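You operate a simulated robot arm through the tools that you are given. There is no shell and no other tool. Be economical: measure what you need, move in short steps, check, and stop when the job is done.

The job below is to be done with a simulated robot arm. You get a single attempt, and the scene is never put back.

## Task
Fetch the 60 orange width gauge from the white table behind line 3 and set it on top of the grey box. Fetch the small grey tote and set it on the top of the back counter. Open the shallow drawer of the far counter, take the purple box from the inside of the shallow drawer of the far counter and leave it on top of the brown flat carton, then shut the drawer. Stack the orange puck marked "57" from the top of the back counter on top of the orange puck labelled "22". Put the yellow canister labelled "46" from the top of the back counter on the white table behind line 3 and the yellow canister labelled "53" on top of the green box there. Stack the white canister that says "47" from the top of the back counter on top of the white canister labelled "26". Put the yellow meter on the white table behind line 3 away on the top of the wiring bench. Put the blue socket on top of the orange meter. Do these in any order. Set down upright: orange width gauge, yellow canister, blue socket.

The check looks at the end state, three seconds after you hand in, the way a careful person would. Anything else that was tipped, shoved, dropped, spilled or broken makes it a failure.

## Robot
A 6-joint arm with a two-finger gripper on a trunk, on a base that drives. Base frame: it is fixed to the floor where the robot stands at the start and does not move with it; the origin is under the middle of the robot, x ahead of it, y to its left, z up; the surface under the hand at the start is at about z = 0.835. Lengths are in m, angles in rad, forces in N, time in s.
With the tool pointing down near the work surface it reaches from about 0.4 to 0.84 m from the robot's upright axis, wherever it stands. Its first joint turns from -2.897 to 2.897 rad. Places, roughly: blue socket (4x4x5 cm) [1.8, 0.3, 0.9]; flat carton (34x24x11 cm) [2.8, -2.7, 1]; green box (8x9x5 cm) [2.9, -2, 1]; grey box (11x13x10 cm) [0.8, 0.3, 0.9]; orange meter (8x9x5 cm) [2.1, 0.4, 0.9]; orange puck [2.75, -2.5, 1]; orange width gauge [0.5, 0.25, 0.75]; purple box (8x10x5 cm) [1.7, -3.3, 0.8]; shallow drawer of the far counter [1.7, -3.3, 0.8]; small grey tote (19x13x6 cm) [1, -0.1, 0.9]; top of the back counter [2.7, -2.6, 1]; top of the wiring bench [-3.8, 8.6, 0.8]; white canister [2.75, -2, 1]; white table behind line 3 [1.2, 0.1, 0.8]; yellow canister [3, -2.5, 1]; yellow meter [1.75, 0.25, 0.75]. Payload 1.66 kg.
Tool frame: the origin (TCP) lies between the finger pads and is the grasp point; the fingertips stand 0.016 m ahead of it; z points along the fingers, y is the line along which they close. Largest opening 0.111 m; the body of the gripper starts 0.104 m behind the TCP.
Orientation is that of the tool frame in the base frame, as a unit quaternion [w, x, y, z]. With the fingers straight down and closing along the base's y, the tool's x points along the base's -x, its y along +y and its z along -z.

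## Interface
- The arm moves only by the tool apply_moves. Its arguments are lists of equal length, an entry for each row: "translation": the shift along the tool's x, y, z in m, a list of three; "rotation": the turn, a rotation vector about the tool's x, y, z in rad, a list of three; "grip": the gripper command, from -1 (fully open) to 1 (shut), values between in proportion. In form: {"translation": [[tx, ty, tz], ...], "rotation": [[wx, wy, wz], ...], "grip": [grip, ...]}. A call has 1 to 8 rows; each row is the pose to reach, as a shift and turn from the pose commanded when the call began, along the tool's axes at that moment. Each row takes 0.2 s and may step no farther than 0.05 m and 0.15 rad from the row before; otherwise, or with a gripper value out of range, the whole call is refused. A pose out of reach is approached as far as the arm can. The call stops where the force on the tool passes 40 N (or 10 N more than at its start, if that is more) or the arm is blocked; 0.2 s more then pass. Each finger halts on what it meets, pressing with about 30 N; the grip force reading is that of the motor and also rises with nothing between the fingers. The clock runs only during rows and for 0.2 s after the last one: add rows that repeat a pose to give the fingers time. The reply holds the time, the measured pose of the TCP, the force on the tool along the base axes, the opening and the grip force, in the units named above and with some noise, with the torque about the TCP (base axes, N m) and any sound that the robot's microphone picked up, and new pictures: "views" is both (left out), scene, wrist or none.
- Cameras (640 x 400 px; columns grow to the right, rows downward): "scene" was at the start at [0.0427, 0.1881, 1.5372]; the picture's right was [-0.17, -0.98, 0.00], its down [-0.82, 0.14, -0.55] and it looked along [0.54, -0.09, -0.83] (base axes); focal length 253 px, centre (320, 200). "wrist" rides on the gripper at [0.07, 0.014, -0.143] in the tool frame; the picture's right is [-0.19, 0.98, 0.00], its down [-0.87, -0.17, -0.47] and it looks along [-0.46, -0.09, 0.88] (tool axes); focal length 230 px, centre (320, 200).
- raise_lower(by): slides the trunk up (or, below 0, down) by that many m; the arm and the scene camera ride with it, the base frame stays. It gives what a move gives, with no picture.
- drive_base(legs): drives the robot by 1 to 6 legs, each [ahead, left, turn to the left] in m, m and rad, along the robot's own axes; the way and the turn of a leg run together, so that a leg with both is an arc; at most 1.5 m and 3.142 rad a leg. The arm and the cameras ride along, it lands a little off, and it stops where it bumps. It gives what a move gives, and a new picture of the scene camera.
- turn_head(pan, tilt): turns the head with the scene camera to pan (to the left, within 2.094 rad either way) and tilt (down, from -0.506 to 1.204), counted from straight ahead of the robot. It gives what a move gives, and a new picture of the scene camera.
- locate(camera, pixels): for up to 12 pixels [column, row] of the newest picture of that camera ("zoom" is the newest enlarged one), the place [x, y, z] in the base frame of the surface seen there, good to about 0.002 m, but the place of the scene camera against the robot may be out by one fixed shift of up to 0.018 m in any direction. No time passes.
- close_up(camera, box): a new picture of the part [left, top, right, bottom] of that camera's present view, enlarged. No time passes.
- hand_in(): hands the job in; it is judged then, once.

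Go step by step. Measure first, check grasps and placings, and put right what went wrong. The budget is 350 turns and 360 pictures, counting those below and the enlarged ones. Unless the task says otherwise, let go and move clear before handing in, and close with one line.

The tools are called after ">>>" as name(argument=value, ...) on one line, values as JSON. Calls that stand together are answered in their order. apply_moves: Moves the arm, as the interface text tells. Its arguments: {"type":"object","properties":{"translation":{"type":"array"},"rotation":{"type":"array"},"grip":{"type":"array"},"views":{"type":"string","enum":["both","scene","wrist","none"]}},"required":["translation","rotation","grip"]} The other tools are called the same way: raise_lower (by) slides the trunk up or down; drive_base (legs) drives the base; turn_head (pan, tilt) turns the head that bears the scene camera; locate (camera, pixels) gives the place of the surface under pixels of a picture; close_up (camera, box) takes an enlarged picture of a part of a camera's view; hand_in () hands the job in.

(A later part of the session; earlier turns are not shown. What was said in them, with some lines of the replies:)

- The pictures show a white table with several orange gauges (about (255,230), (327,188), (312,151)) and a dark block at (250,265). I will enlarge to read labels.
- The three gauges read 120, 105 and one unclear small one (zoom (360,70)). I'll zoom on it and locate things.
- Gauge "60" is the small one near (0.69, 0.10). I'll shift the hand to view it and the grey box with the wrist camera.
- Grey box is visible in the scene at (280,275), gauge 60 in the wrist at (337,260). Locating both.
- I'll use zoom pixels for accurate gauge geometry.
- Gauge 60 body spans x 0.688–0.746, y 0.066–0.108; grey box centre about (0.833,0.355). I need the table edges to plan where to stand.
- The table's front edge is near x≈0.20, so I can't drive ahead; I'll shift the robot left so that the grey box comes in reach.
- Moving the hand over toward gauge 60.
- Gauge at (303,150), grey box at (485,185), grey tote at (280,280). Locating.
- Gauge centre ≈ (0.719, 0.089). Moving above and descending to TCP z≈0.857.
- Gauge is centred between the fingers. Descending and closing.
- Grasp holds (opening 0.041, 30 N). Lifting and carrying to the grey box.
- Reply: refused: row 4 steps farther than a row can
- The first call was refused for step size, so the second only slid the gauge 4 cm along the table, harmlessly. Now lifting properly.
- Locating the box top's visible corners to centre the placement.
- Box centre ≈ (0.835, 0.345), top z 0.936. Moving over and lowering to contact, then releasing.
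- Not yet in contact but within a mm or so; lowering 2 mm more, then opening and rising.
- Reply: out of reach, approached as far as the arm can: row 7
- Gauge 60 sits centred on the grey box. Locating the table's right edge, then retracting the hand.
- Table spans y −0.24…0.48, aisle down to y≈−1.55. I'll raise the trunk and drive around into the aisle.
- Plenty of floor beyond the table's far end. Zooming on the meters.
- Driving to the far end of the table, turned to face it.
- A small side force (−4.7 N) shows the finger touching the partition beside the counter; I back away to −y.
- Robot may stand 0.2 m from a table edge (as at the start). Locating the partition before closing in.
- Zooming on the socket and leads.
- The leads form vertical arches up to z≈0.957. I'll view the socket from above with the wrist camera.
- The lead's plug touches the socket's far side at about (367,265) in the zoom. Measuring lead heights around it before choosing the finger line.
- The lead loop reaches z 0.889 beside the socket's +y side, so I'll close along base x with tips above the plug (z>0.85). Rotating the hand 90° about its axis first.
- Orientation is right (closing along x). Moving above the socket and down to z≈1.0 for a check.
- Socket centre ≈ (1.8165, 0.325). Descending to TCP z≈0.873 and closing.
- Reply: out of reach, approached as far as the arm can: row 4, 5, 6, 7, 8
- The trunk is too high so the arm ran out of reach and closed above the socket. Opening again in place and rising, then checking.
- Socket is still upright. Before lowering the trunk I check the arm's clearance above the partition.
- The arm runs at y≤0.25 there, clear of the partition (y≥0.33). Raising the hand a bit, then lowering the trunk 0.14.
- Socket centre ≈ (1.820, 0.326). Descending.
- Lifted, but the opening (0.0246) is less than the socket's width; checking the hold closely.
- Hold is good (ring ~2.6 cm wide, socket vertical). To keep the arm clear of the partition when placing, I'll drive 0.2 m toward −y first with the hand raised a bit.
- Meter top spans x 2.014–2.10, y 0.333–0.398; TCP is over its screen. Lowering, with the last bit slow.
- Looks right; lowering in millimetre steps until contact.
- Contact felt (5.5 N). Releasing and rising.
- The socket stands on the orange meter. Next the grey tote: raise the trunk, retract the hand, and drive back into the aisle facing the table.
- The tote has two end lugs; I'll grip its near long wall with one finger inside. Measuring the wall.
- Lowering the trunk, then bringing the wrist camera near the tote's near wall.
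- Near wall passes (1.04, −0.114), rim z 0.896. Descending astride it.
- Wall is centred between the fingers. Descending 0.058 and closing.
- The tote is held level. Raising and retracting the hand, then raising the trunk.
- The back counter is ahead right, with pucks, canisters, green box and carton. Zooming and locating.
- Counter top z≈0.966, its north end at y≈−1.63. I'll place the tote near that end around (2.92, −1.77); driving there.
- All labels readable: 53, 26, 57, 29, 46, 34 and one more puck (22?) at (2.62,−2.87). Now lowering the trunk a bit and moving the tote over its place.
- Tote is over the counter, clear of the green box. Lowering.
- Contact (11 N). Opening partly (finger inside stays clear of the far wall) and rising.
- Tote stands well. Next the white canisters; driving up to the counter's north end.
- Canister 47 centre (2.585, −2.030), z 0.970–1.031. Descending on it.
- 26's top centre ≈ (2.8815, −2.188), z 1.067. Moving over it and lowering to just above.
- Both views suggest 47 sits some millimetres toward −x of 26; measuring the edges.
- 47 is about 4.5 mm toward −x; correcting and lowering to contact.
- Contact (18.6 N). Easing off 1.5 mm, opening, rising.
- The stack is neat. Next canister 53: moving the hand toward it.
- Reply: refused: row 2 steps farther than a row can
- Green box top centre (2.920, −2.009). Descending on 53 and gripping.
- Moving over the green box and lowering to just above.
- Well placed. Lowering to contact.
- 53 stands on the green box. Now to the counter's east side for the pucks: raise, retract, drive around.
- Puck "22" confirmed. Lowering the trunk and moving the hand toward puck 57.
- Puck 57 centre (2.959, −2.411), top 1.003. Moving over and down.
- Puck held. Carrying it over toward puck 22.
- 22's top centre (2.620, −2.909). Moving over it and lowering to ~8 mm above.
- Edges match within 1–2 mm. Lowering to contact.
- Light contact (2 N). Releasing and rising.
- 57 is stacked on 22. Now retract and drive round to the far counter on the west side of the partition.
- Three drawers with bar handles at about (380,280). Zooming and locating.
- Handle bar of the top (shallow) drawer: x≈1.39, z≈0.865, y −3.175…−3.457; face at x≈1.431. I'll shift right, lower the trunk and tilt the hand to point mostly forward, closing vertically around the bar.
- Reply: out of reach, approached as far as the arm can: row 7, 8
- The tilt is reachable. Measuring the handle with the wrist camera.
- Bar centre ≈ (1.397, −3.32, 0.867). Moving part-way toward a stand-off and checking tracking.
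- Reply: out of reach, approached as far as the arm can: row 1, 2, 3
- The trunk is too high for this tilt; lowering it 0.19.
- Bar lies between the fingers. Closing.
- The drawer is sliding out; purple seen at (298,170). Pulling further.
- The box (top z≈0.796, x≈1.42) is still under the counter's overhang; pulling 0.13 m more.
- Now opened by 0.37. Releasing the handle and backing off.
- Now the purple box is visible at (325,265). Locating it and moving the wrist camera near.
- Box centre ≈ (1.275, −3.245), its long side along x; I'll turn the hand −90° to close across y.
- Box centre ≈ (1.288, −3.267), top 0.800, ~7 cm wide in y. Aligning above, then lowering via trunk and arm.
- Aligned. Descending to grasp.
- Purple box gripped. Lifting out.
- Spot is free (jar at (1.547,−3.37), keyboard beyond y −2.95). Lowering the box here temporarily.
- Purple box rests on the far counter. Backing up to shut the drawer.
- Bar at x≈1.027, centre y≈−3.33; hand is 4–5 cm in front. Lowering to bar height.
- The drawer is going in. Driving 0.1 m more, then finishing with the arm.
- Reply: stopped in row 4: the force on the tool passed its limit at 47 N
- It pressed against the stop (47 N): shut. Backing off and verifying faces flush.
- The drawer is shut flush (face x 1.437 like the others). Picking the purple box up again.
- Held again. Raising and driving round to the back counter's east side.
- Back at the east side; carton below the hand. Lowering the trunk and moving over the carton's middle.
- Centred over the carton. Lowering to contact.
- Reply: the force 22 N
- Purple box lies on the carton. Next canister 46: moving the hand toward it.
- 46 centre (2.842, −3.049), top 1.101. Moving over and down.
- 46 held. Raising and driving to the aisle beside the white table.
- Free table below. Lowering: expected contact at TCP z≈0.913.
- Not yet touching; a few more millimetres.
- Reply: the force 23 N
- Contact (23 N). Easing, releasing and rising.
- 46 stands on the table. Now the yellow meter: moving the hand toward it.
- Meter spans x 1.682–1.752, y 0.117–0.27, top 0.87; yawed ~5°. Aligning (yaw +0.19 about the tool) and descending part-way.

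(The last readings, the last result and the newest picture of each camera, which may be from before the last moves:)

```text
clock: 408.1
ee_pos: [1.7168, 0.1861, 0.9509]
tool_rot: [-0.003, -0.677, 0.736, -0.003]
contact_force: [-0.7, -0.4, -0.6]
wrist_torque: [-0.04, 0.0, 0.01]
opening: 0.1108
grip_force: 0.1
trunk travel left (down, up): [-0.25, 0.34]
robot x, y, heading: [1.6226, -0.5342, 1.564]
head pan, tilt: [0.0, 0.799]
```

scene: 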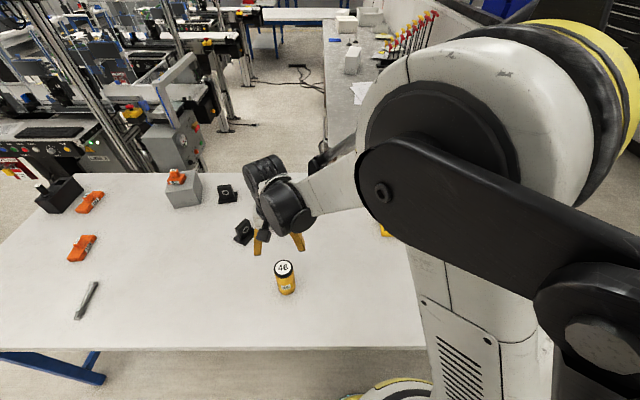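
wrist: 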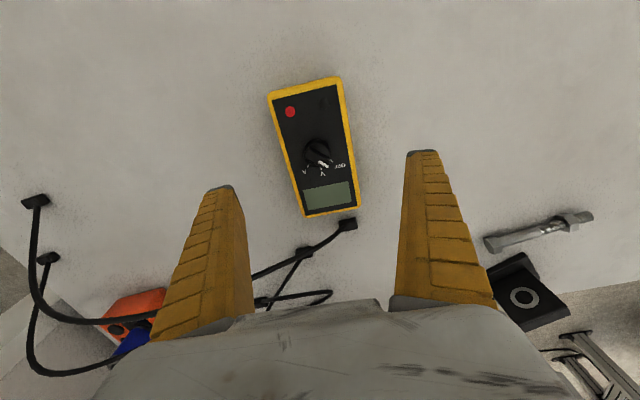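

>>> locate(camera="wrist", pixels=[[272, 100], [338, 84], [355, 200], [306, 212], [288, 155], [346, 140], [318, 160], [347, 224]])

```text
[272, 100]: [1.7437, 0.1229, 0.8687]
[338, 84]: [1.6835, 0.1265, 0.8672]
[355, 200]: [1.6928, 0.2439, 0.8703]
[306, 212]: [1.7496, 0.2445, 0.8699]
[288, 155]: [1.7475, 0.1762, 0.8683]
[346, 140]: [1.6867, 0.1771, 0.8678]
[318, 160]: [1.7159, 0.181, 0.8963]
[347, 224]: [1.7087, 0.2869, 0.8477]
```

Aligned within 1–2°. Descending and gripping.

>>> apply_moves(translation=[[0, 0, 0.045], [0, 0, 0.08], [0, 0, 0.093], [0, 0, 0.093], [0, 0, 0.093], [0, 0, 0.093]], rotation=[[0, 0, 0], [0, 0, 0], [0, 0, 0], [0, 0, 0], [0, 0, 0], [0, 0, 0]], grip=[-1, -1, -1, -0.2, 0.5, 1], views="wrist")

```text
clock: 409.5
ee_pos: [1.717, 0.1896, 0.8586]
tool_rot: [-0.004, -0.677, 0.736, -0.003]
contact_force: [0.0, 0.0, 0.5]
wrist_torque: [-0.01, 0.02, 0.02]
opening: 0.0715
grip_force: 29.9
trunk travel left (down, up): [-0.25, 0.34]
robot x, y, heading: [1.6225, -0.5298, 1.566]
head pan, tilt: [0.0, 0.799]
```

wrist: 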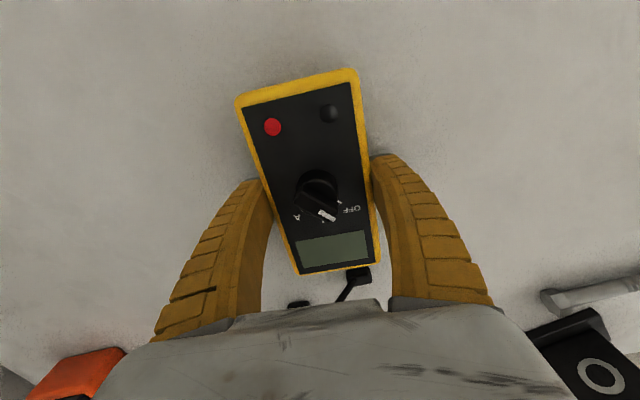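

Gripped (0.0715). Lifting straight up, then retracting.

>>> apply_moves(translation=[[0, 0, -0.03], [0, 0, -0.075], [0, 0, -0.12], [0, 0, -0.165], [0, 0, -0.2], [0.045, 0, -0.2], [0.09, 0, -0.2], [0.135, 0, -0.2]], rotation=[[0, 0, 0], [0, 0, 0], [0, 0, 0], [0, 0, 0], [0, 0, 0], [0, 0, 0], [0, 0, 0], [0, 0, 0]], grip=[1, 1, 1, 1, 1, 1, 1, 1], views="both")

```text
clock: 411.3
ee_pos: [1.7065, 0.0562, 1.06]
tool_rot: [-0.003, -0.678, 0.735, -0.003]
contact_force: [-0.2, 0.0, -3.3]
wrist_torque: [0.06, 0.01, 0.03]
opening: 0.0714
grip_force: 29.8
trunk travel left (down, up): [-0.25, 0.34]
robot x, y, heading: [1.6229, -0.5349, 1.566]
head pan, tilt: [0.0, 0.799]
```

scene: 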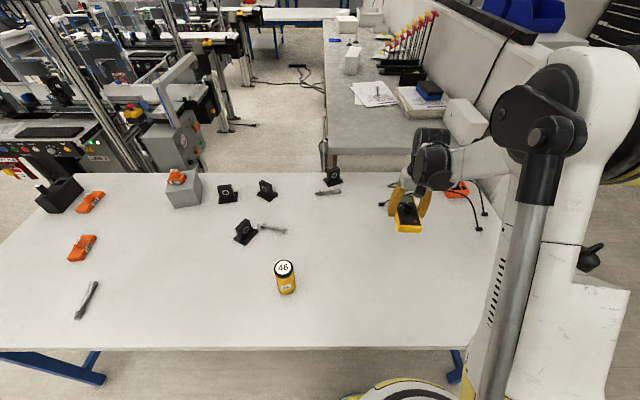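
wrist: 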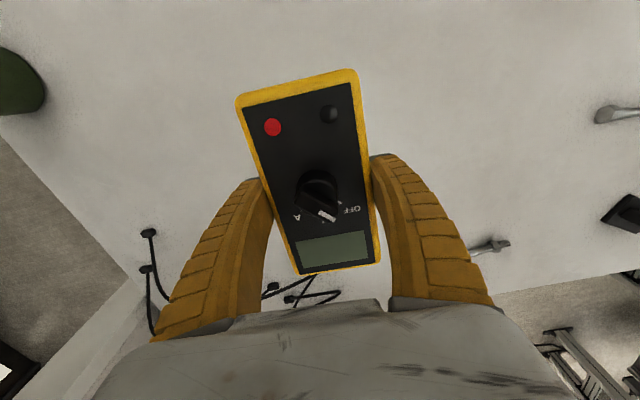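

Meter held. Retracting, raising, backing into the aisle and driving west to look for the route to the wiring bench.

>>> apply_moves(translation=[[0.045, 0.02, 0], [0.09, 0.04, 0], [0.12, 0.06, 0]], rotation=[[0, 0, 0], [0, 0, 0], [0, 0, 0]], grip=[1, 1, 1], views="none")

>>> raise_lower(by=0.2)

>>> drive_base(legs=[[-0.3, 0, 0], [0, 1.5, 0], [0, 0.5, 0]])

>>> turn_head(pan=0.9, tilt=0.3)

```text
clock: 412.1
ee_pos: [1.6344, -0.0589, 1.0624]
tool_rot: [-0.003, -0.677, 0.736, -0.004]
contact_force: [-0.3, -0.8, -4.0]
wrist_torque: [0.02, -0.02, 0.01]
opening: 0.0715
grip_force: 29.5
trunk travel left (down, up): [-0.25, 0.34]
robot x, y, heading: [1.6248, -0.5344, 1.567]
head pan, tilt: [0.0, 0.799]
```

```text
clock: 414.3
ee_pos: [1.6346, -0.0577, 1.2611]
tool_rot: [-0.003, -0.677, 0.736, -0.002]
contact_force: [-0.3, -0.4, -2.8]
wrist_torque: [0.02, 0.01, 0.01]
opening: 0.0715
grip_force: 30.1
trunk travel left (down, up): [-0.45, 0.14]
robot x, y, heading: [1.6238, -0.5338, 1.569]
head pan, tilt: [0.0, 0.799]
```

```text
clock: 426.0
ee_pos: [-0.3867, -0.3344, 1.2617]
tool_rot: [-0.002, -0.673, 0.739, -0.002]
contact_force: [-0.1, 0.2, -3.1]
wrist_torque: [-0.02, -0.01, 0.0]
opening: 0.0712
grip_force: 30.2
trunk travel left (down, up): [-0.45, 0.14]
robot x, y, heading: [-0.3994, -0.8116, 1.564]
head pan, tilt: [0.0, 0.799]
```

scene: 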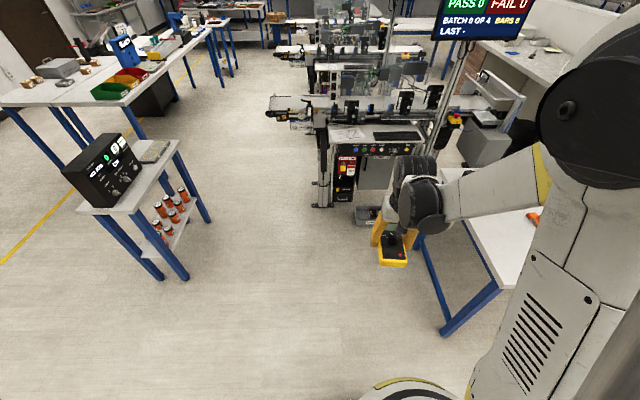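

```text
clock: 427.2
ee_pos: [-0.3845, -0.3327, 1.2622]
tool_rot: [-0.003, -0.674, 0.739, -0.002]
contact_force: [0.1, 0.7, -3.9]
wrist_torque: [-0.01, 0.0, -0.01]
opening: 0.0711
grip_force: 30.4
trunk travel left (down, up): [-0.45, 0.14]
robot x, y, heading: [-0.4012, -0.8095, 1.559]
head pan, tilt: [0.901, 0.3]
```

scene: 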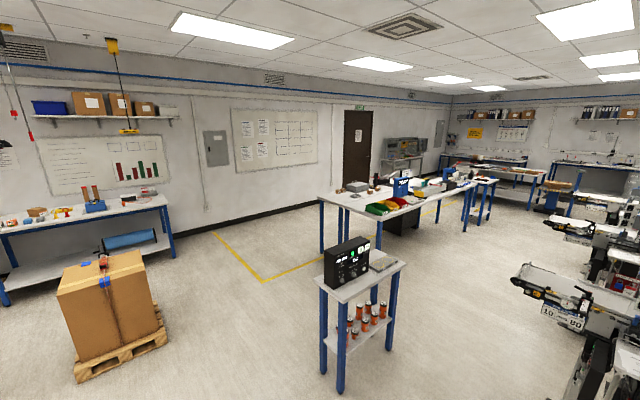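

>>> locate(camera="scene", pixels=[[340, 385], [395, 300], [325, 250], [472, 215], [485, 235], [525, 290], [500, 210], [545, 220], [500, 172], [580, 165], [450, 160], [560, 185]])

>>> turn_head(pan=0.35, tilt=0.3)

```text
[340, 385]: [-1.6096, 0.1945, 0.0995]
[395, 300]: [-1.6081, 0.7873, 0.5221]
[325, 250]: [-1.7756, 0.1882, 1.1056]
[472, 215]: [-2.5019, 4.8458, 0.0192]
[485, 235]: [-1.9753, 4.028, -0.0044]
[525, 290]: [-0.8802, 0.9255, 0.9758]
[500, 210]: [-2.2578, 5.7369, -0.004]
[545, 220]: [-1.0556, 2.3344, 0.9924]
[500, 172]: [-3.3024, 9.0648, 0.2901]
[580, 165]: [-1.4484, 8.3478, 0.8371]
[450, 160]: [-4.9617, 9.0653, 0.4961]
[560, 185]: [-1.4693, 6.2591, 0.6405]
```

```text
clock: 428.1
ee_pos: [-0.3846, -0.3344, 1.2615]
tool_rot: [-0.004, -0.673, 0.739, -0.003]
contact_force: [0.0, 0.1, -3.2]
wrist_torque: [0.02, 0.03, -0.03]
opening: 0.0711
grip_force: 30.1
trunk travel left (down, up): [-0.45, 0.14]
robot x, y, heading: [-0.3996, -0.8076, 1.562]
head pan, tilt: [0.351, 0.3]
```

scene: 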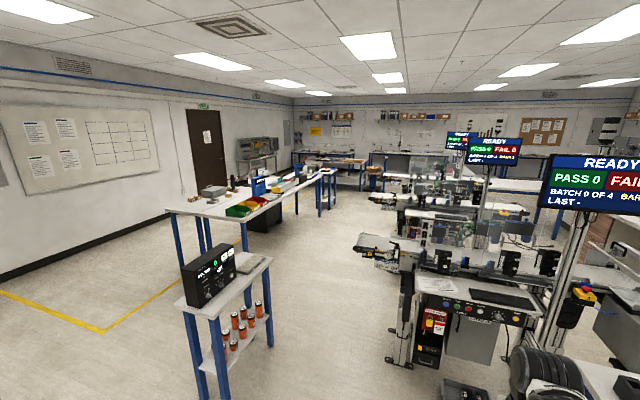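

>>> locate(camera="scene", pixels=[[165, 208], [245, 218], [330, 170], [200, 395], [272, 340], [185, 298], [360, 250], [400, 215], [410, 188], [395, 360], [330, 158], [360, 160]])

>>> close_up(camera="scene", box=[240, 120, 460, 260])

```text
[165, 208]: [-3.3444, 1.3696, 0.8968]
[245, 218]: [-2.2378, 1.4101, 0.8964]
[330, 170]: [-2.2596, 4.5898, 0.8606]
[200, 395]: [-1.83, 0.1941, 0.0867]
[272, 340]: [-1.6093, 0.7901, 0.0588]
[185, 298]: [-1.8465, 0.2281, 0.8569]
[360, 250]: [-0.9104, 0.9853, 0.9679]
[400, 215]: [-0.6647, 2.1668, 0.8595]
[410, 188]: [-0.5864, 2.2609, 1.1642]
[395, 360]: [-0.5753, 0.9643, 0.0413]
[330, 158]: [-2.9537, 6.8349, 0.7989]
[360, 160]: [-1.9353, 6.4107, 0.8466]
```

```text
2.86 times, centred on (350, 190) of scene
```

zoom: 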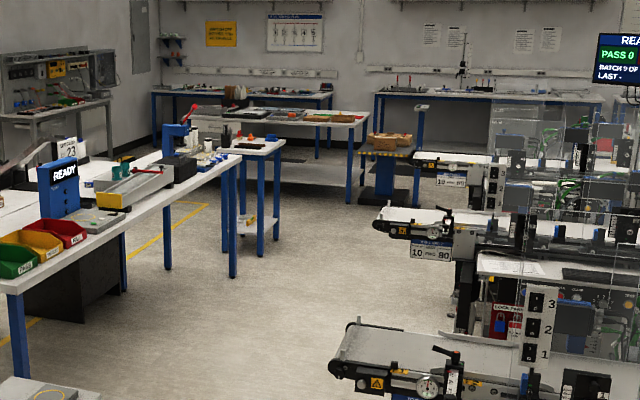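

To judge clearances I'll look down at the robot's own base.

>>> turn_head(pan=0.0, tilt=1.2)

>>> locate(camera="scene", pixels=[[310, 300], [320, 270], [340, 255], [370, 248], [400, 250], [330, 330], [315, 285], [300, 330]])

```text
clock: 429.3
ee_pos: [-0.3843, -0.3338, 1.2622]
tool_rot: [-0.004, -0.674, 0.739, -0.003]
contact_force: [-0.6, 1.2, -4.4]
wrist_torque: [0.0, 0.02, -0.03]
opening: 0.0712
grip_force: 30.2
trunk travel left (down, up): [-0.45, 0.14]
robot x, y, heading: [-0.4016, -0.8085, 1.556]
head pan, tilt: [0.0, 1.201]
```

scene: 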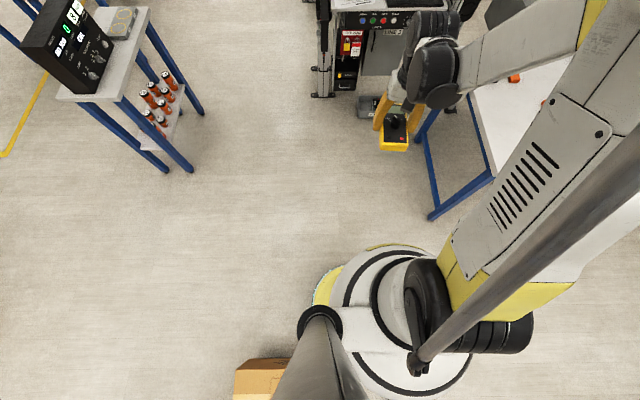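

```text
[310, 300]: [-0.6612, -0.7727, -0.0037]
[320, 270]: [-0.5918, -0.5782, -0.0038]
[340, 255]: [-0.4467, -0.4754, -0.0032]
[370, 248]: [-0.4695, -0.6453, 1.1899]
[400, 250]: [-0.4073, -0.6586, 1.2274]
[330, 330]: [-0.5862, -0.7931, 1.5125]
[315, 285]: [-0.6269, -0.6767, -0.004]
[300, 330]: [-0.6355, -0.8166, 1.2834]
```

Base radius ≈0.25. The lane between the small stand (x≤−1.59) and the conveyor tip (x≥−0.93, high) is passable at x≈−1.24. Moving ahead, then strafing left.

>>> drive_base(legs=[[0.4, 0, 0.012], [0, 0.83, 0]])

>>> turn_head(pan=0.0, tilt=0.7)

```text
clock: 435.8
ee_pos: [-1.2108, 0.0672, 1.2612]
tool_rot: [-0.003, -0.677, 0.736, -0.003]
contact_force: [0.6, -0.1, -3.4]
wrist_torque: [0.0, 0.0, 0.01]
opening: 0.0711
grip_force: 30.2
trunk travel left (down, up): [-0.45, 0.14]
robot x, y, heading: [-1.2223, -0.4069, 1.566]
head pan, tilt: [0.0, 1.201]
```

scene: 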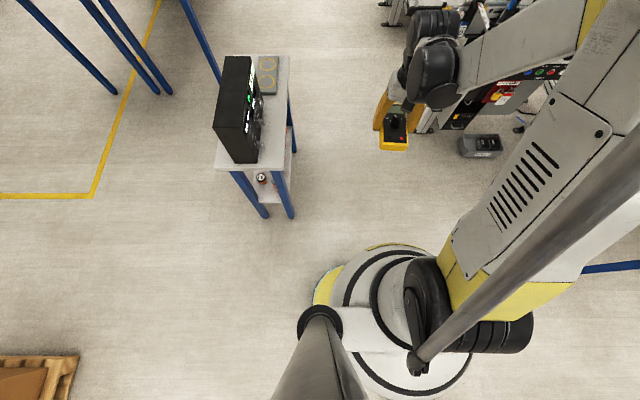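

```text
clock: 436.8
ee_pos: [-1.212, 0.0684, 1.262]
tool_rot: [-0.003, -0.677, 0.736, -0.003]
contact_force: [0.0, -0.1, -3.2]
wrist_torque: [-0.02, -0.01, -0.01]
opening: 0.0714
grip_force: 30.5
trunk travel left (down, up): [-0.45, 0.14]
robot x, y, heading: [-1.2247, -0.4094, 1.568]
head pan, tilt: [0.0, 0.7]
```

scene: 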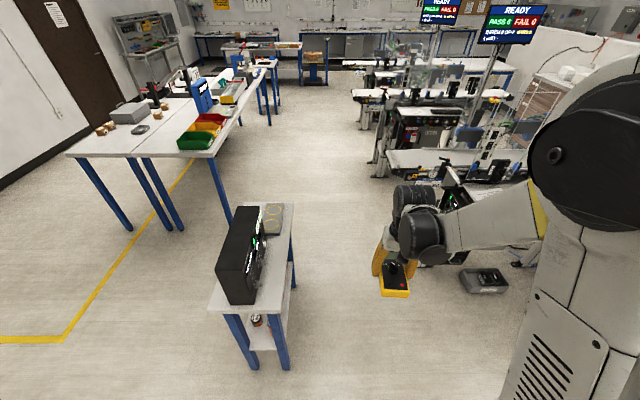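

>>> locate(camera="scene", pixels=[[462, 280], [470, 292], [287, 360], [293, 265], [388, 160], [385, 175], [370, 175], [355, 95], [360, 120], [345, 65], [225, 215], [275, 110]])

```text
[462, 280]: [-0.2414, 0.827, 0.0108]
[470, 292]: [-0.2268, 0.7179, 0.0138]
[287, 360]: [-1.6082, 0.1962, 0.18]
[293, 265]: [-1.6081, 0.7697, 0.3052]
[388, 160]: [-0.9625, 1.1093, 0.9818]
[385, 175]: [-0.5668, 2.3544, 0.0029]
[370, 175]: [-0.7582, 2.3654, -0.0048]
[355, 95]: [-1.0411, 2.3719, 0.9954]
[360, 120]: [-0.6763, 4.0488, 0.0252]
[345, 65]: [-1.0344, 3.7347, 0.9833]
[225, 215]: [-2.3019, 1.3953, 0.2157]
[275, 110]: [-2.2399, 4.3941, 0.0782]
```

Lane widens to x −2.24…−1.04 beyond. Driving north past the stand, then drifting left.

>>> drive_base(legs=[[1.5, 0.0, 0]])

```text
clock: 444.2
ee_pos: [-1.207, 1.5684, 1.2613]
tool_rot: [-0.003, -0.676, 0.737, -0.004]
contact_force: [-0.3, 0.4, -3.3]
wrist_torque: [0.01, -0.05, 0.01]
opening: 0.0716
grip_force: 30.0
trunk travel left (down, up): [-0.45, 0.14]
robot x, y, heading: [-1.2187, 1.096, 1.566]
head pan, tilt: [0.0, 0.7]
```

scene: 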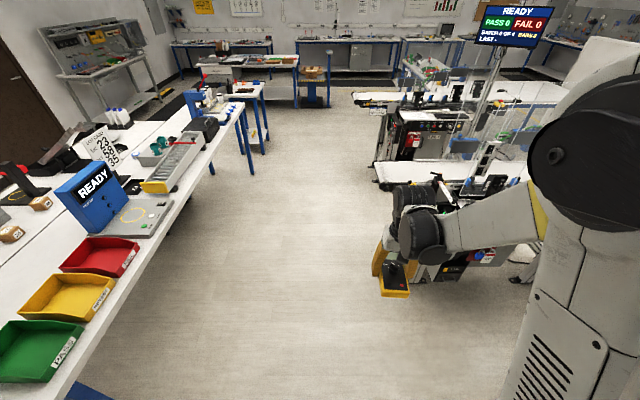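

>>> drive_base(legs=[[0.6, 0.35, 0], [1.5, 0, 0]])

>>> turn_head(pan=0.3, tilt=0.4)

```text
clock: 455.1
ee_pos: [-1.5186, 3.6826, 1.2607]
tool_rot: [-0.003, -0.668, 0.744, -0.003]
contact_force: [1.4, 0.4, -3.4]
wrist_torque: [-0.01, 0.02, -0.01]
opening: 0.0713
grip_force: 29.5
trunk travel left (down, up): [-0.45, 0.14]
robot x, y, heading: [-1.5419, 3.2041, 1.541]
head pan, tilt: [0.0, 0.7]
```

scene: 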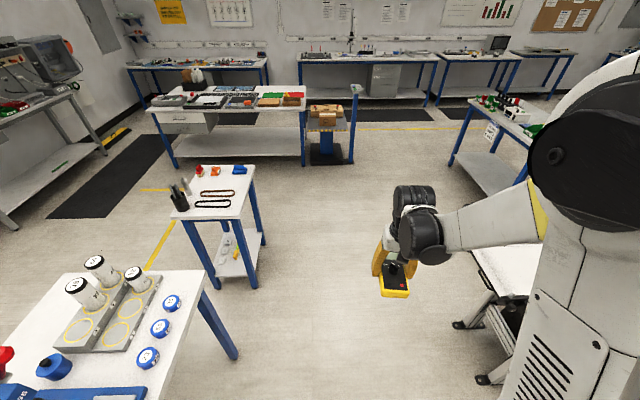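

```text
clock: 455.9
ee_pos: [-1.5179, 3.6822, 1.2614]
tool_rot: [-0.003, -0.668, 0.744, -0.003]
contact_force: [0.2, 0.5, -3.9]
wrist_torque: [0.03, -0.03, 0.02]
opening: 0.0713
grip_force: 30.0
trunk travel left (down, up): [-0.45, 0.14]
robot x, y, heading: [-1.5397, 3.2068, 1.543]
head pan, tilt: [0.3, 0.4]
```

scene: 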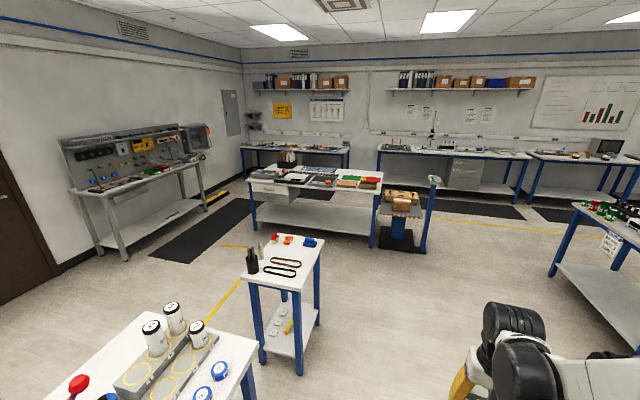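

>>> close_up(camera="scene", box=[230, 120, 440, 260])

>>> locate(camera="scene", pixels=[[270, 149], [330, 151], [420, 151], [255, 183], [370, 190], [320, 165], [370, 235], [425, 245], [250, 215], [320, 245], [345, 165], [405, 200]])

```text
2.86 times, centred on (335, 190) of scene
```

zoom: 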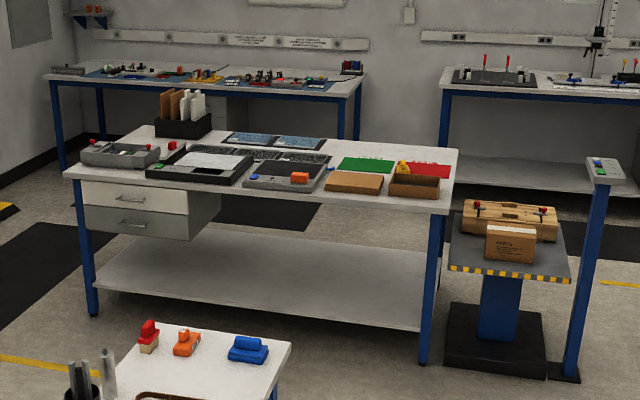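

```text
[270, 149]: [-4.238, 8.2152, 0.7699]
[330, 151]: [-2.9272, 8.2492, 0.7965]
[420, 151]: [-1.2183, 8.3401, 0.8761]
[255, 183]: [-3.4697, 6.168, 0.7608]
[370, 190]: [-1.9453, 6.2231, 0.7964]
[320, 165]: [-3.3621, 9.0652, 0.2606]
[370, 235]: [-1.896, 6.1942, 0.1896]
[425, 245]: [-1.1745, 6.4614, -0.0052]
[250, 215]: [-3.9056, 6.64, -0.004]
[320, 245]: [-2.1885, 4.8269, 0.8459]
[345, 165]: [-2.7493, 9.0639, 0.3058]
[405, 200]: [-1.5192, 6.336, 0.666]
```

The rear-left bench (y 8.2–8.95, x −4.8…−2.85) is the wiring bench. I need the free way on the right side of the lift post; looking there.

>>> turn_head(pan=-0.25, tilt=0.5)

>>> locate(camera="scene", pixels=[[410, 150], [400, 185], [370, 130], [420, 230], [450, 250], [280, 170], [260, 150], [330, 105], [360, 100], [420, 200], [385, 290]])

```text
clock: 456.9
ee_pos: [-1.5182, 3.6822, 1.2612]
tool_rot: [-0.002, -0.668, 0.744, -0.003]
contact_force: [0.1, 0.6, -3.4]
wrist_torque: [0.01, -0.01, -0.03]
opening: 0.0711
grip_force: 30.1
trunk travel left (down, up): [-0.45, 0.14]
robot x, y, heading: [-1.5417, 3.2072, 1.542]
head pan, tilt: [-0.25, 0.499]
```

scene: 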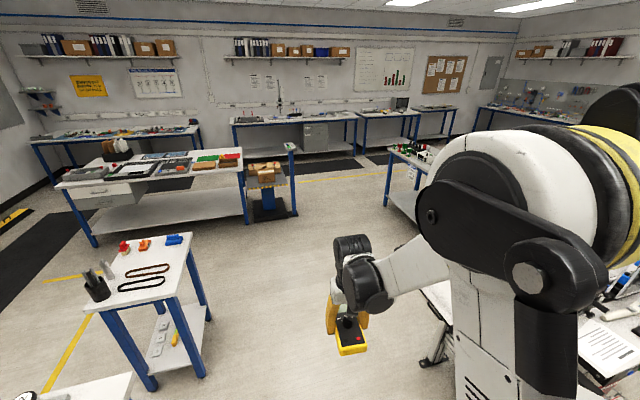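

```text
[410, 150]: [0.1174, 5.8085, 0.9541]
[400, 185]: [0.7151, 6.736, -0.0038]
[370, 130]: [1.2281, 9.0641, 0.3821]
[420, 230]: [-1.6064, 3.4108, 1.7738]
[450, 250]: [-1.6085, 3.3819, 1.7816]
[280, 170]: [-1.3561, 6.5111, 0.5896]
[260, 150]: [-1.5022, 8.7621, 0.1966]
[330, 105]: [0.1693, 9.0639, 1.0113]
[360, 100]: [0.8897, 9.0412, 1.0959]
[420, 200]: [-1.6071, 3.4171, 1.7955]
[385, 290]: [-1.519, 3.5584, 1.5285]
```

>>> locate(camera="scene", pixels=[[428, 362], [428, 285], [445, 320], [205, 370], [203, 300], [412, 222], [395, 160], [383, 205]])

```text
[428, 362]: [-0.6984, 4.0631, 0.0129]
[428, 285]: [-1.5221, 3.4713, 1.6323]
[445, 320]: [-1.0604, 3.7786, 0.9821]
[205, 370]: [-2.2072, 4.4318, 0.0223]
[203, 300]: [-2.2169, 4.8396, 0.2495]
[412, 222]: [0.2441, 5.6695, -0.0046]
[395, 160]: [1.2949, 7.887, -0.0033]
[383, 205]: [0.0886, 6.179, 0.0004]
```

Lane is clear. Driving north, then diagonally right of the post, then up to y≈7.45.

>>> drive_base(legs=[[1.5, 0, 0.028], [0.4, 0, 0], [0.9, -1.05, 0], [1.3, 0, 0]])

>>> turn_head(pan=0.9, tilt=0.4)

```text
clock: 479.1
ee_pos: [-0.4404, 7.8079, 1.2616]
tool_rot: [-0.004, -0.677, 0.736, -0.003]
contact_force: [-0.5, -0.1, -2.7]
wrist_torque: [0.0, 0.02, -0.01]
opening: 0.0711
grip_force: 29.6
trunk travel left (down, up): [-0.45, 0.14]
robot x, y, heading: [-0.4551, 7.3301, 1.569]
head pan, tilt: [-0.25, 0.499]
```

scene: 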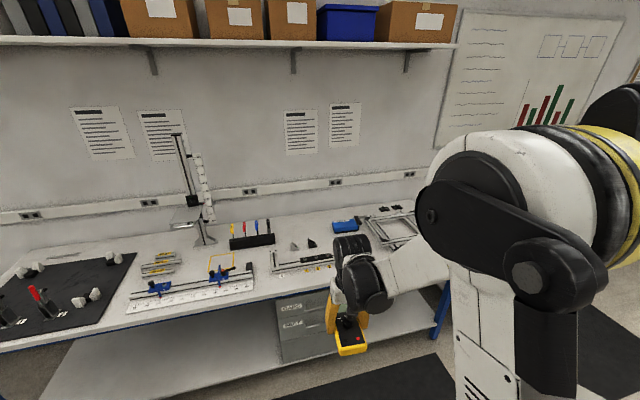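

```text
clock: 480.5
ee_pos: [-0.4397, 7.8068, 1.2603]
tool_rot: [-0.003, -0.677, 0.736, -0.003]
contact_force: [0.1, -0.8, -3.9]
wrist_torque: [-0.04, -0.01, 0.0]
opening: 0.0714
grip_force: 30.1
trunk travel left (down, up): [-0.45, 0.14]
robot x, y, heading: [-0.4564, 7.3306, 1.566]
head pan, tilt: [0.901, 0.4]
```

scene: 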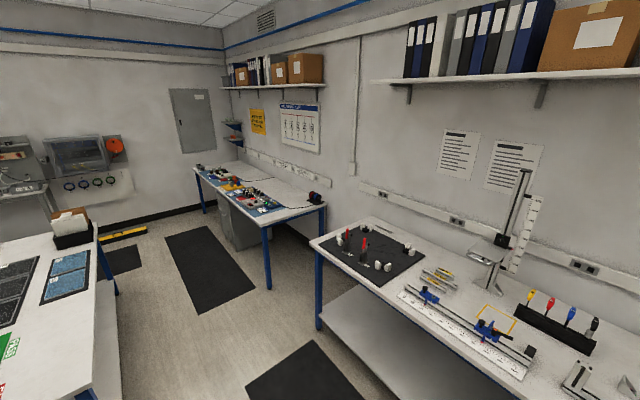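

>>> locate(camera="scene", pixels=[[98, 240], [92, 380], [115, 290], [265, 285], [318, 325], [310, 210], [260, 215], [200, 170], [300, 205], [290, 190], [240, 180], [280, 212]])

>>> close_up(camera="scene", box=[180, 140, 350, 250])

```text
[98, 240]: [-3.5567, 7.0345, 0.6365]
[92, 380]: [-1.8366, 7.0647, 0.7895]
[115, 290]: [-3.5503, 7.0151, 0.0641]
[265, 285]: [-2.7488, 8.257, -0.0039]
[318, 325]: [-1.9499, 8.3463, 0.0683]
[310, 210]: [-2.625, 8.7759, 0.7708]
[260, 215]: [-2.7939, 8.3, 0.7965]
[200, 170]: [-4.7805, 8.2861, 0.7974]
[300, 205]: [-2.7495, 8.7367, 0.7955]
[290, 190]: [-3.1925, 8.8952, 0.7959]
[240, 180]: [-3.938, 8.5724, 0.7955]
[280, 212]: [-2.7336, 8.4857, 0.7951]
```

```text
3.64 times, centred on (265, 195) of scene
```

zoom: 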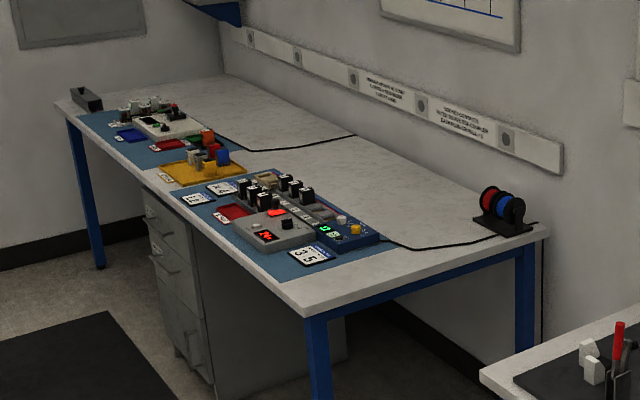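

>>> locate(camera="zoom", pixels=[[310, 305], [330, 272], [395, 240], [420, 265], [480, 246], [545, 230], [400, 255], [450, 248], [500, 236], [380, 270], [300, 282]])

```text
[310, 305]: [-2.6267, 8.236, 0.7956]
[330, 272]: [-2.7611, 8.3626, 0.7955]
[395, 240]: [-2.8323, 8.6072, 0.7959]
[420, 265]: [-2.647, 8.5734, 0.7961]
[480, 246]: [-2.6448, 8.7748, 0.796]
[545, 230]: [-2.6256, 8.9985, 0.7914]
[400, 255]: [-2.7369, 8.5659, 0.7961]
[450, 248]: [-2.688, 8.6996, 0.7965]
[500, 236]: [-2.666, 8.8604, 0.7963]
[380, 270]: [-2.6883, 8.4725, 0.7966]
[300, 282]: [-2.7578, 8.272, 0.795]
```

Free spot on the bench's right front corner: x −2.76…−2.62, y 8.24–8.6, top z 0.796. Driving there.

>>> drive_base(legs=[[0.2, 0, 0.004], [0, 1.5, 0], [0, 0.74, 0]])

>>> turn_head(pan=0.0, tilt=0.75)

```text
clock: 492.9
ee_pos: [-2.6999, 8.0208, 1.2626]
tool_rot: [-0.004, -0.676, 0.737, -0.004]
contact_force: [0.2, 0.2, -3.0]
wrist_torque: [-0.02, 0.02, -0.01]
opening: 0.0711
grip_force: 30.3
trunk travel left (down, up): [-0.45, 0.14]
robot x, y, heading: [-2.7136, 7.545, 1.564]
head pan, tilt: [0.901, 0.4]
```

scene: 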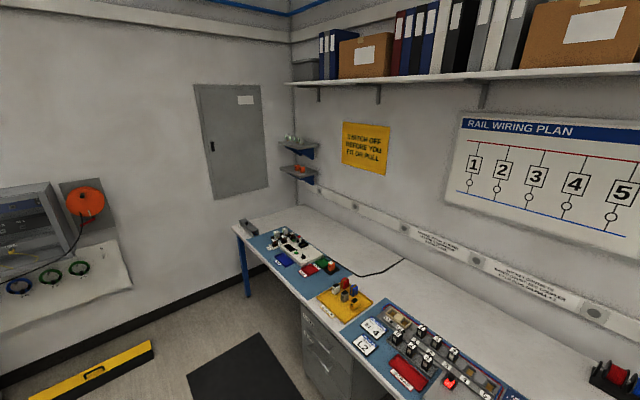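

```text
clock: 494.1
ee_pos: [-2.6978, 8.0214, 1.2619]
tool_rot: [-0.003, -0.675, 0.737, -0.003]
contact_force: [-0.5, 0.0, -4.2]
wrist_torque: [-0.04, -0.01, -0.03]
opening: 0.0715
grip_force: 30.0
trunk travel left (down, up): [-0.45, 0.14]
robot x, y, heading: [-2.7117, 7.546, 1.565]
head pan, tilt: [0.0, 0.75]
```

scene: 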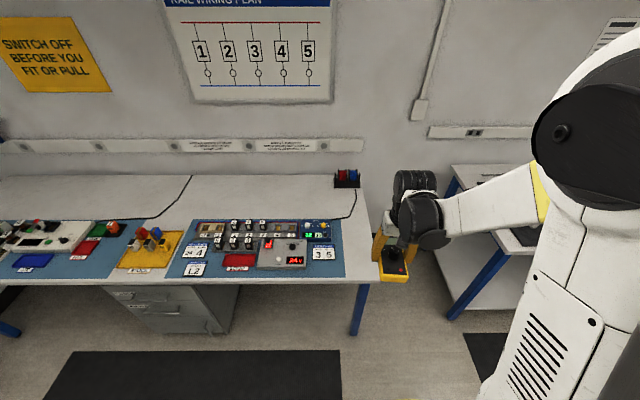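

>>> locate(camera="scene", pixels=[[374, 276], [372, 230], [345, 275], [342, 222], [352, 205], [346, 215], [357, 260], [358, 240], [335, 252], [330, 222], [366, 195], [355, 185]])

>>> close_up(camera="scene", box=[260, 150, 420, 300])

```text
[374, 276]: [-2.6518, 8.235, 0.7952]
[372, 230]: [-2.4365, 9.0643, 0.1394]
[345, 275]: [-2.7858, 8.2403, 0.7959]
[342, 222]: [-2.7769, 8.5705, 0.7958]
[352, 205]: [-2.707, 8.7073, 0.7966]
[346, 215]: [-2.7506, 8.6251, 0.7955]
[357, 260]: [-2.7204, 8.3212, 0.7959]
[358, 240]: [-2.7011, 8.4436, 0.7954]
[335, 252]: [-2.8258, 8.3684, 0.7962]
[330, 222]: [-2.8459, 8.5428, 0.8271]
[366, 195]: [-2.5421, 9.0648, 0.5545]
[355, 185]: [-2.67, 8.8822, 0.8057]
```

```text
2.67 times, centred on (340, 225) of scene
```

zoom: 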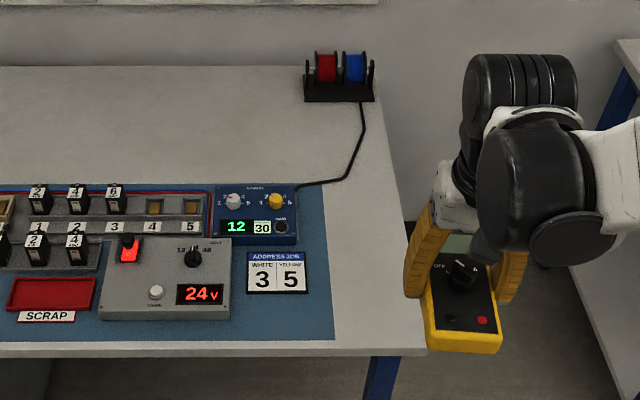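

Driving ahead 0.22 and lowering the trunk.

>>> drive_base(legs=[[0.22, 0, 0]])

>>> raise_lower(by=-0.3)

>>> apply_moves(translation=[[-0.04, 0, 0], [-0.08, 0.003, 0], [-0.12, 0.006, 0], [-0.128, 0.006, 0]], rotation=[[0, 0, 0], [0, 0, 0], [0, 0, 0], [0, 0, 0]], grip=[1, 1, 1, 1], views="both")

```text
clock: 495.8
ee_pos: [-2.7021, 8.2425, 1.2606]
tool_rot: [-0.004, -0.678, 0.735, -0.004]
contact_force: [0.4, 0.3, -3.7]
wrist_torque: [-0.02, 0.03, 0.0]
opening: 0.0713
grip_force: 30.4
trunk travel left (down, up): [-0.45, 0.14]
robot x, y, heading: [-2.7125, 7.7641, 1.569]
head pan, tilt: [0.0, 0.75]
```

scene: 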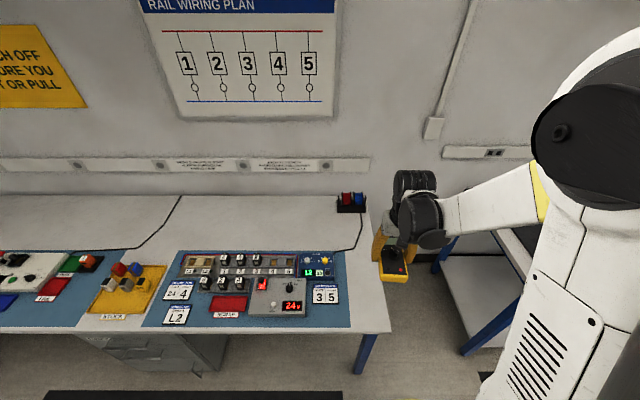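

```text
clock: 498.8
ee_pos: [-2.7008, 8.2403, 0.9615]
tool_rot: [-0.003, -0.679, 0.734, -0.003]
contact_force: [0.8, -0.6, -2.6]
wrist_torque: [0.01, -0.01, -0.03]
opening: 0.0714
grip_force: 30.2
trunk travel left (down, up): [-0.15, 0.44]
robot x, y, heading: [-2.7135, 7.7646, 1.572]
head pan, tilt: [0.0, 0.75]
```

```text
clock: 499.8
ee_pos: [-2.6958, 8.3711, 0.9599]
tool_rot: [-0.004, -0.679, 0.734, -0.003]
contact_force: [1.3, 0.2, -4.0]
wrist_torque: [-0.02, 0.02, 0.03]
opening: 0.0713
grip_force: 29.6
trunk travel left (down, up): [-0.15, 0.44]
robot x, y, heading: [-2.7089, 7.766, 1.573]
head pan, tilt: [0.0, 0.75]
```

scene: 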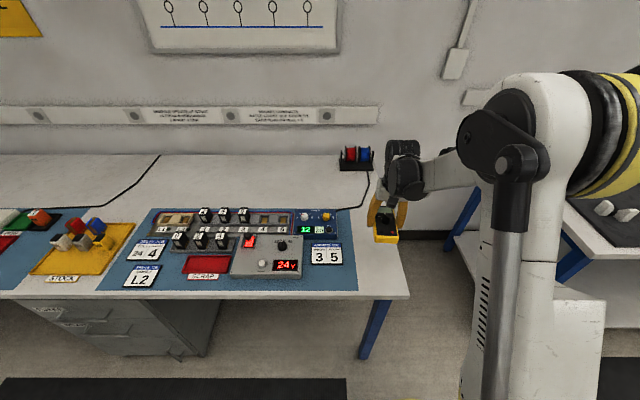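
wrist: 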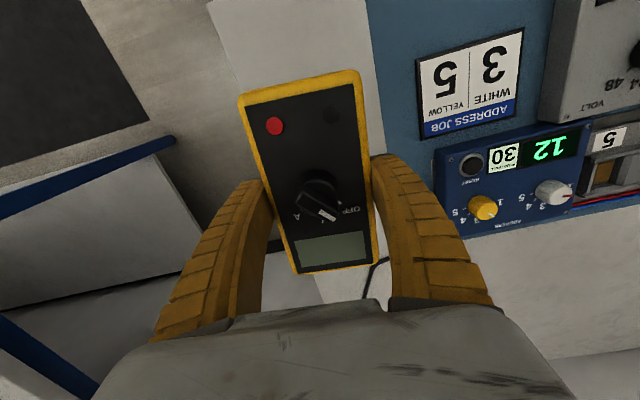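

>>> locate(camera="wrist", pixels=[[222, 20], [238, 65], [300, 20], [378, 110], [372, 40], [312, 285], [380, 140], [385, 255], [372, 270], [440, 180]])

```text
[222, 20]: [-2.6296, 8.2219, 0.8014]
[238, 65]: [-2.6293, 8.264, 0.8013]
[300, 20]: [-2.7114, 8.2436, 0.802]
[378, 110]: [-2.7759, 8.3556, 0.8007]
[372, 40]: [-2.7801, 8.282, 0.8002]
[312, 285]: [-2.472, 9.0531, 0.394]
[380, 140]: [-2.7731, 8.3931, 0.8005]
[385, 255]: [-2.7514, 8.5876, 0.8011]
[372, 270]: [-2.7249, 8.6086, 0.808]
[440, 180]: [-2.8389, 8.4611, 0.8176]
```

Strip spans x −2.778…−2.629, z≈0.801. Shifting 1 cm inward and lowering.

>>> apply_moves(translation=[[0, 0.01, 0.03], [0, 0.01, 0.075], [0, 0.01, 0.115], [0, 0.01, 0.128], [0, 0.01, 0.132], [0, 0.01, 0.135]], rotation=[[0, 0, 0], [0, 0, 0], [0, 0, 0], [0, 0, 0], [0, 0, 0], [0, 0, 0]], grip=[1, 1, 1, 1, 1, 1], views="wrist")

```text
clock: 501.2
ee_pos: [-2.7078, 8.3685, 0.8226]
tool_rot: [-0.004, -0.678, 0.735, -0.004]
contact_force: [0.2, -0.2, -3.4]
wrist_torque: [0.01, -0.01, -0.01]
opening: 0.0712
grip_force: 30.2
trunk travel left (down, up): [-0.15, 0.44]
robot x, y, heading: [-2.7128, 7.7667, 1.571]
head pan, tilt: [0.0, 0.75]
```

wrist: 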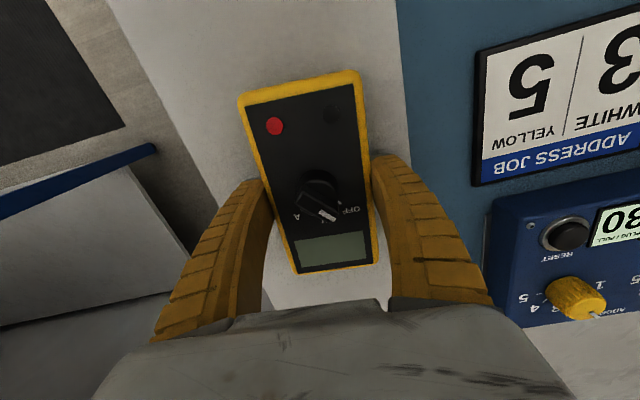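

>>> apply_moves(translation=[[0, 0, 0.0015], [0, 0, 0.003], [0, 0, 0.0045], [0, 0, 0.0045]], rotation=[[0, 0, 0], [0, 0, 0], [0, 0, 0], [0, 0, 0]], grip=[1, 1, 1, 1], views="none")

```text
clock: 502.2
ee_pos: [-2.7083, 8.3689, 0.821]
tool_rot: [-0.003, -0.679, 0.734, -0.003]
contact_force: [-1.4, 7.2, 19.3]
wrist_torque: [0.11, 0.07, 0.02]
opening: 0.0715
grip_force: 30.0
trunk travel left (down, up): [-0.15, 0.44]
robot x, y, heading: [-2.715, 7.768, 1.569]
head pan, tilt: [0.0, 0.75]
```

Contact (19 N). Easing, releasing and rising.

>>> apply_moves(translation=[[0, 0, -0.0005], [0, 0, -0.0005], [0, 0, -0.0005], [0, 0, -0.03], [0, 0, -0.075], [0, 0, -0.12], [0, 0, -0.165]], rotation=[[0, 0, 0], [0, 0, 0], [0, 0, 0], [0, 0, 0], [0, 0, 0], [0, 0, 0], [0, 0, 0]], grip=[0.2, -0.5, -0.55, -0.55, -0.55, -0.55, -0.55], views="both")

```text
clock: 503.8
ee_pos: [-2.7076, 8.3685, 0.9855]
tool_rot: [-0.003, -0.679, 0.734, -0.004]
contact_force: [0.3, -0.5, 0.0]
wrist_torque: [0.0, -0.01, -0.01]
opening: 0.0872
grip_force: 0.4
trunk travel left (down, up): [-0.15, 0.44]
robot x, y, heading: [-2.7125, 7.7634, 1.572]
head pan, tilt: [0.0, 0.75]
```

scene: 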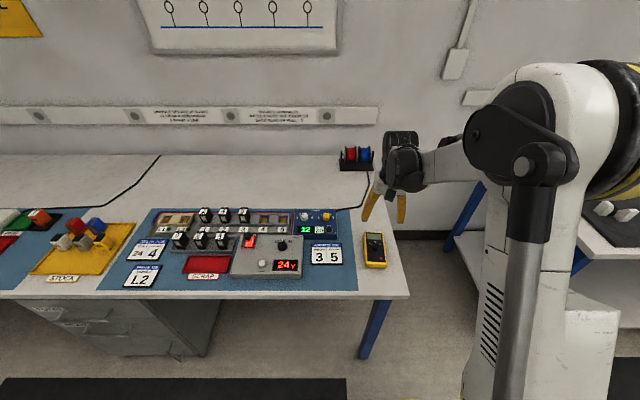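
wrist: 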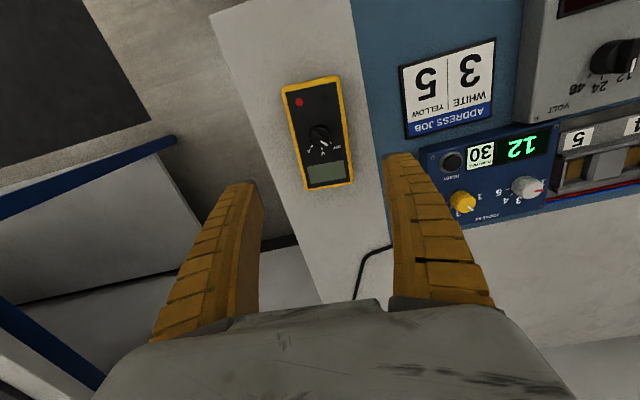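

The yellow meter rests on the wiring bench with the hand clear above it, and every other item was checked after its placing. Handing in.

>>> hand_in()

```text
The job is handed in.
```

I finished every item on the list and handed the job in; the gripper is open and clear. I checked each placement in the pictures as I made it, but I did not revisit the white table or the back counter for a last look before handing in.
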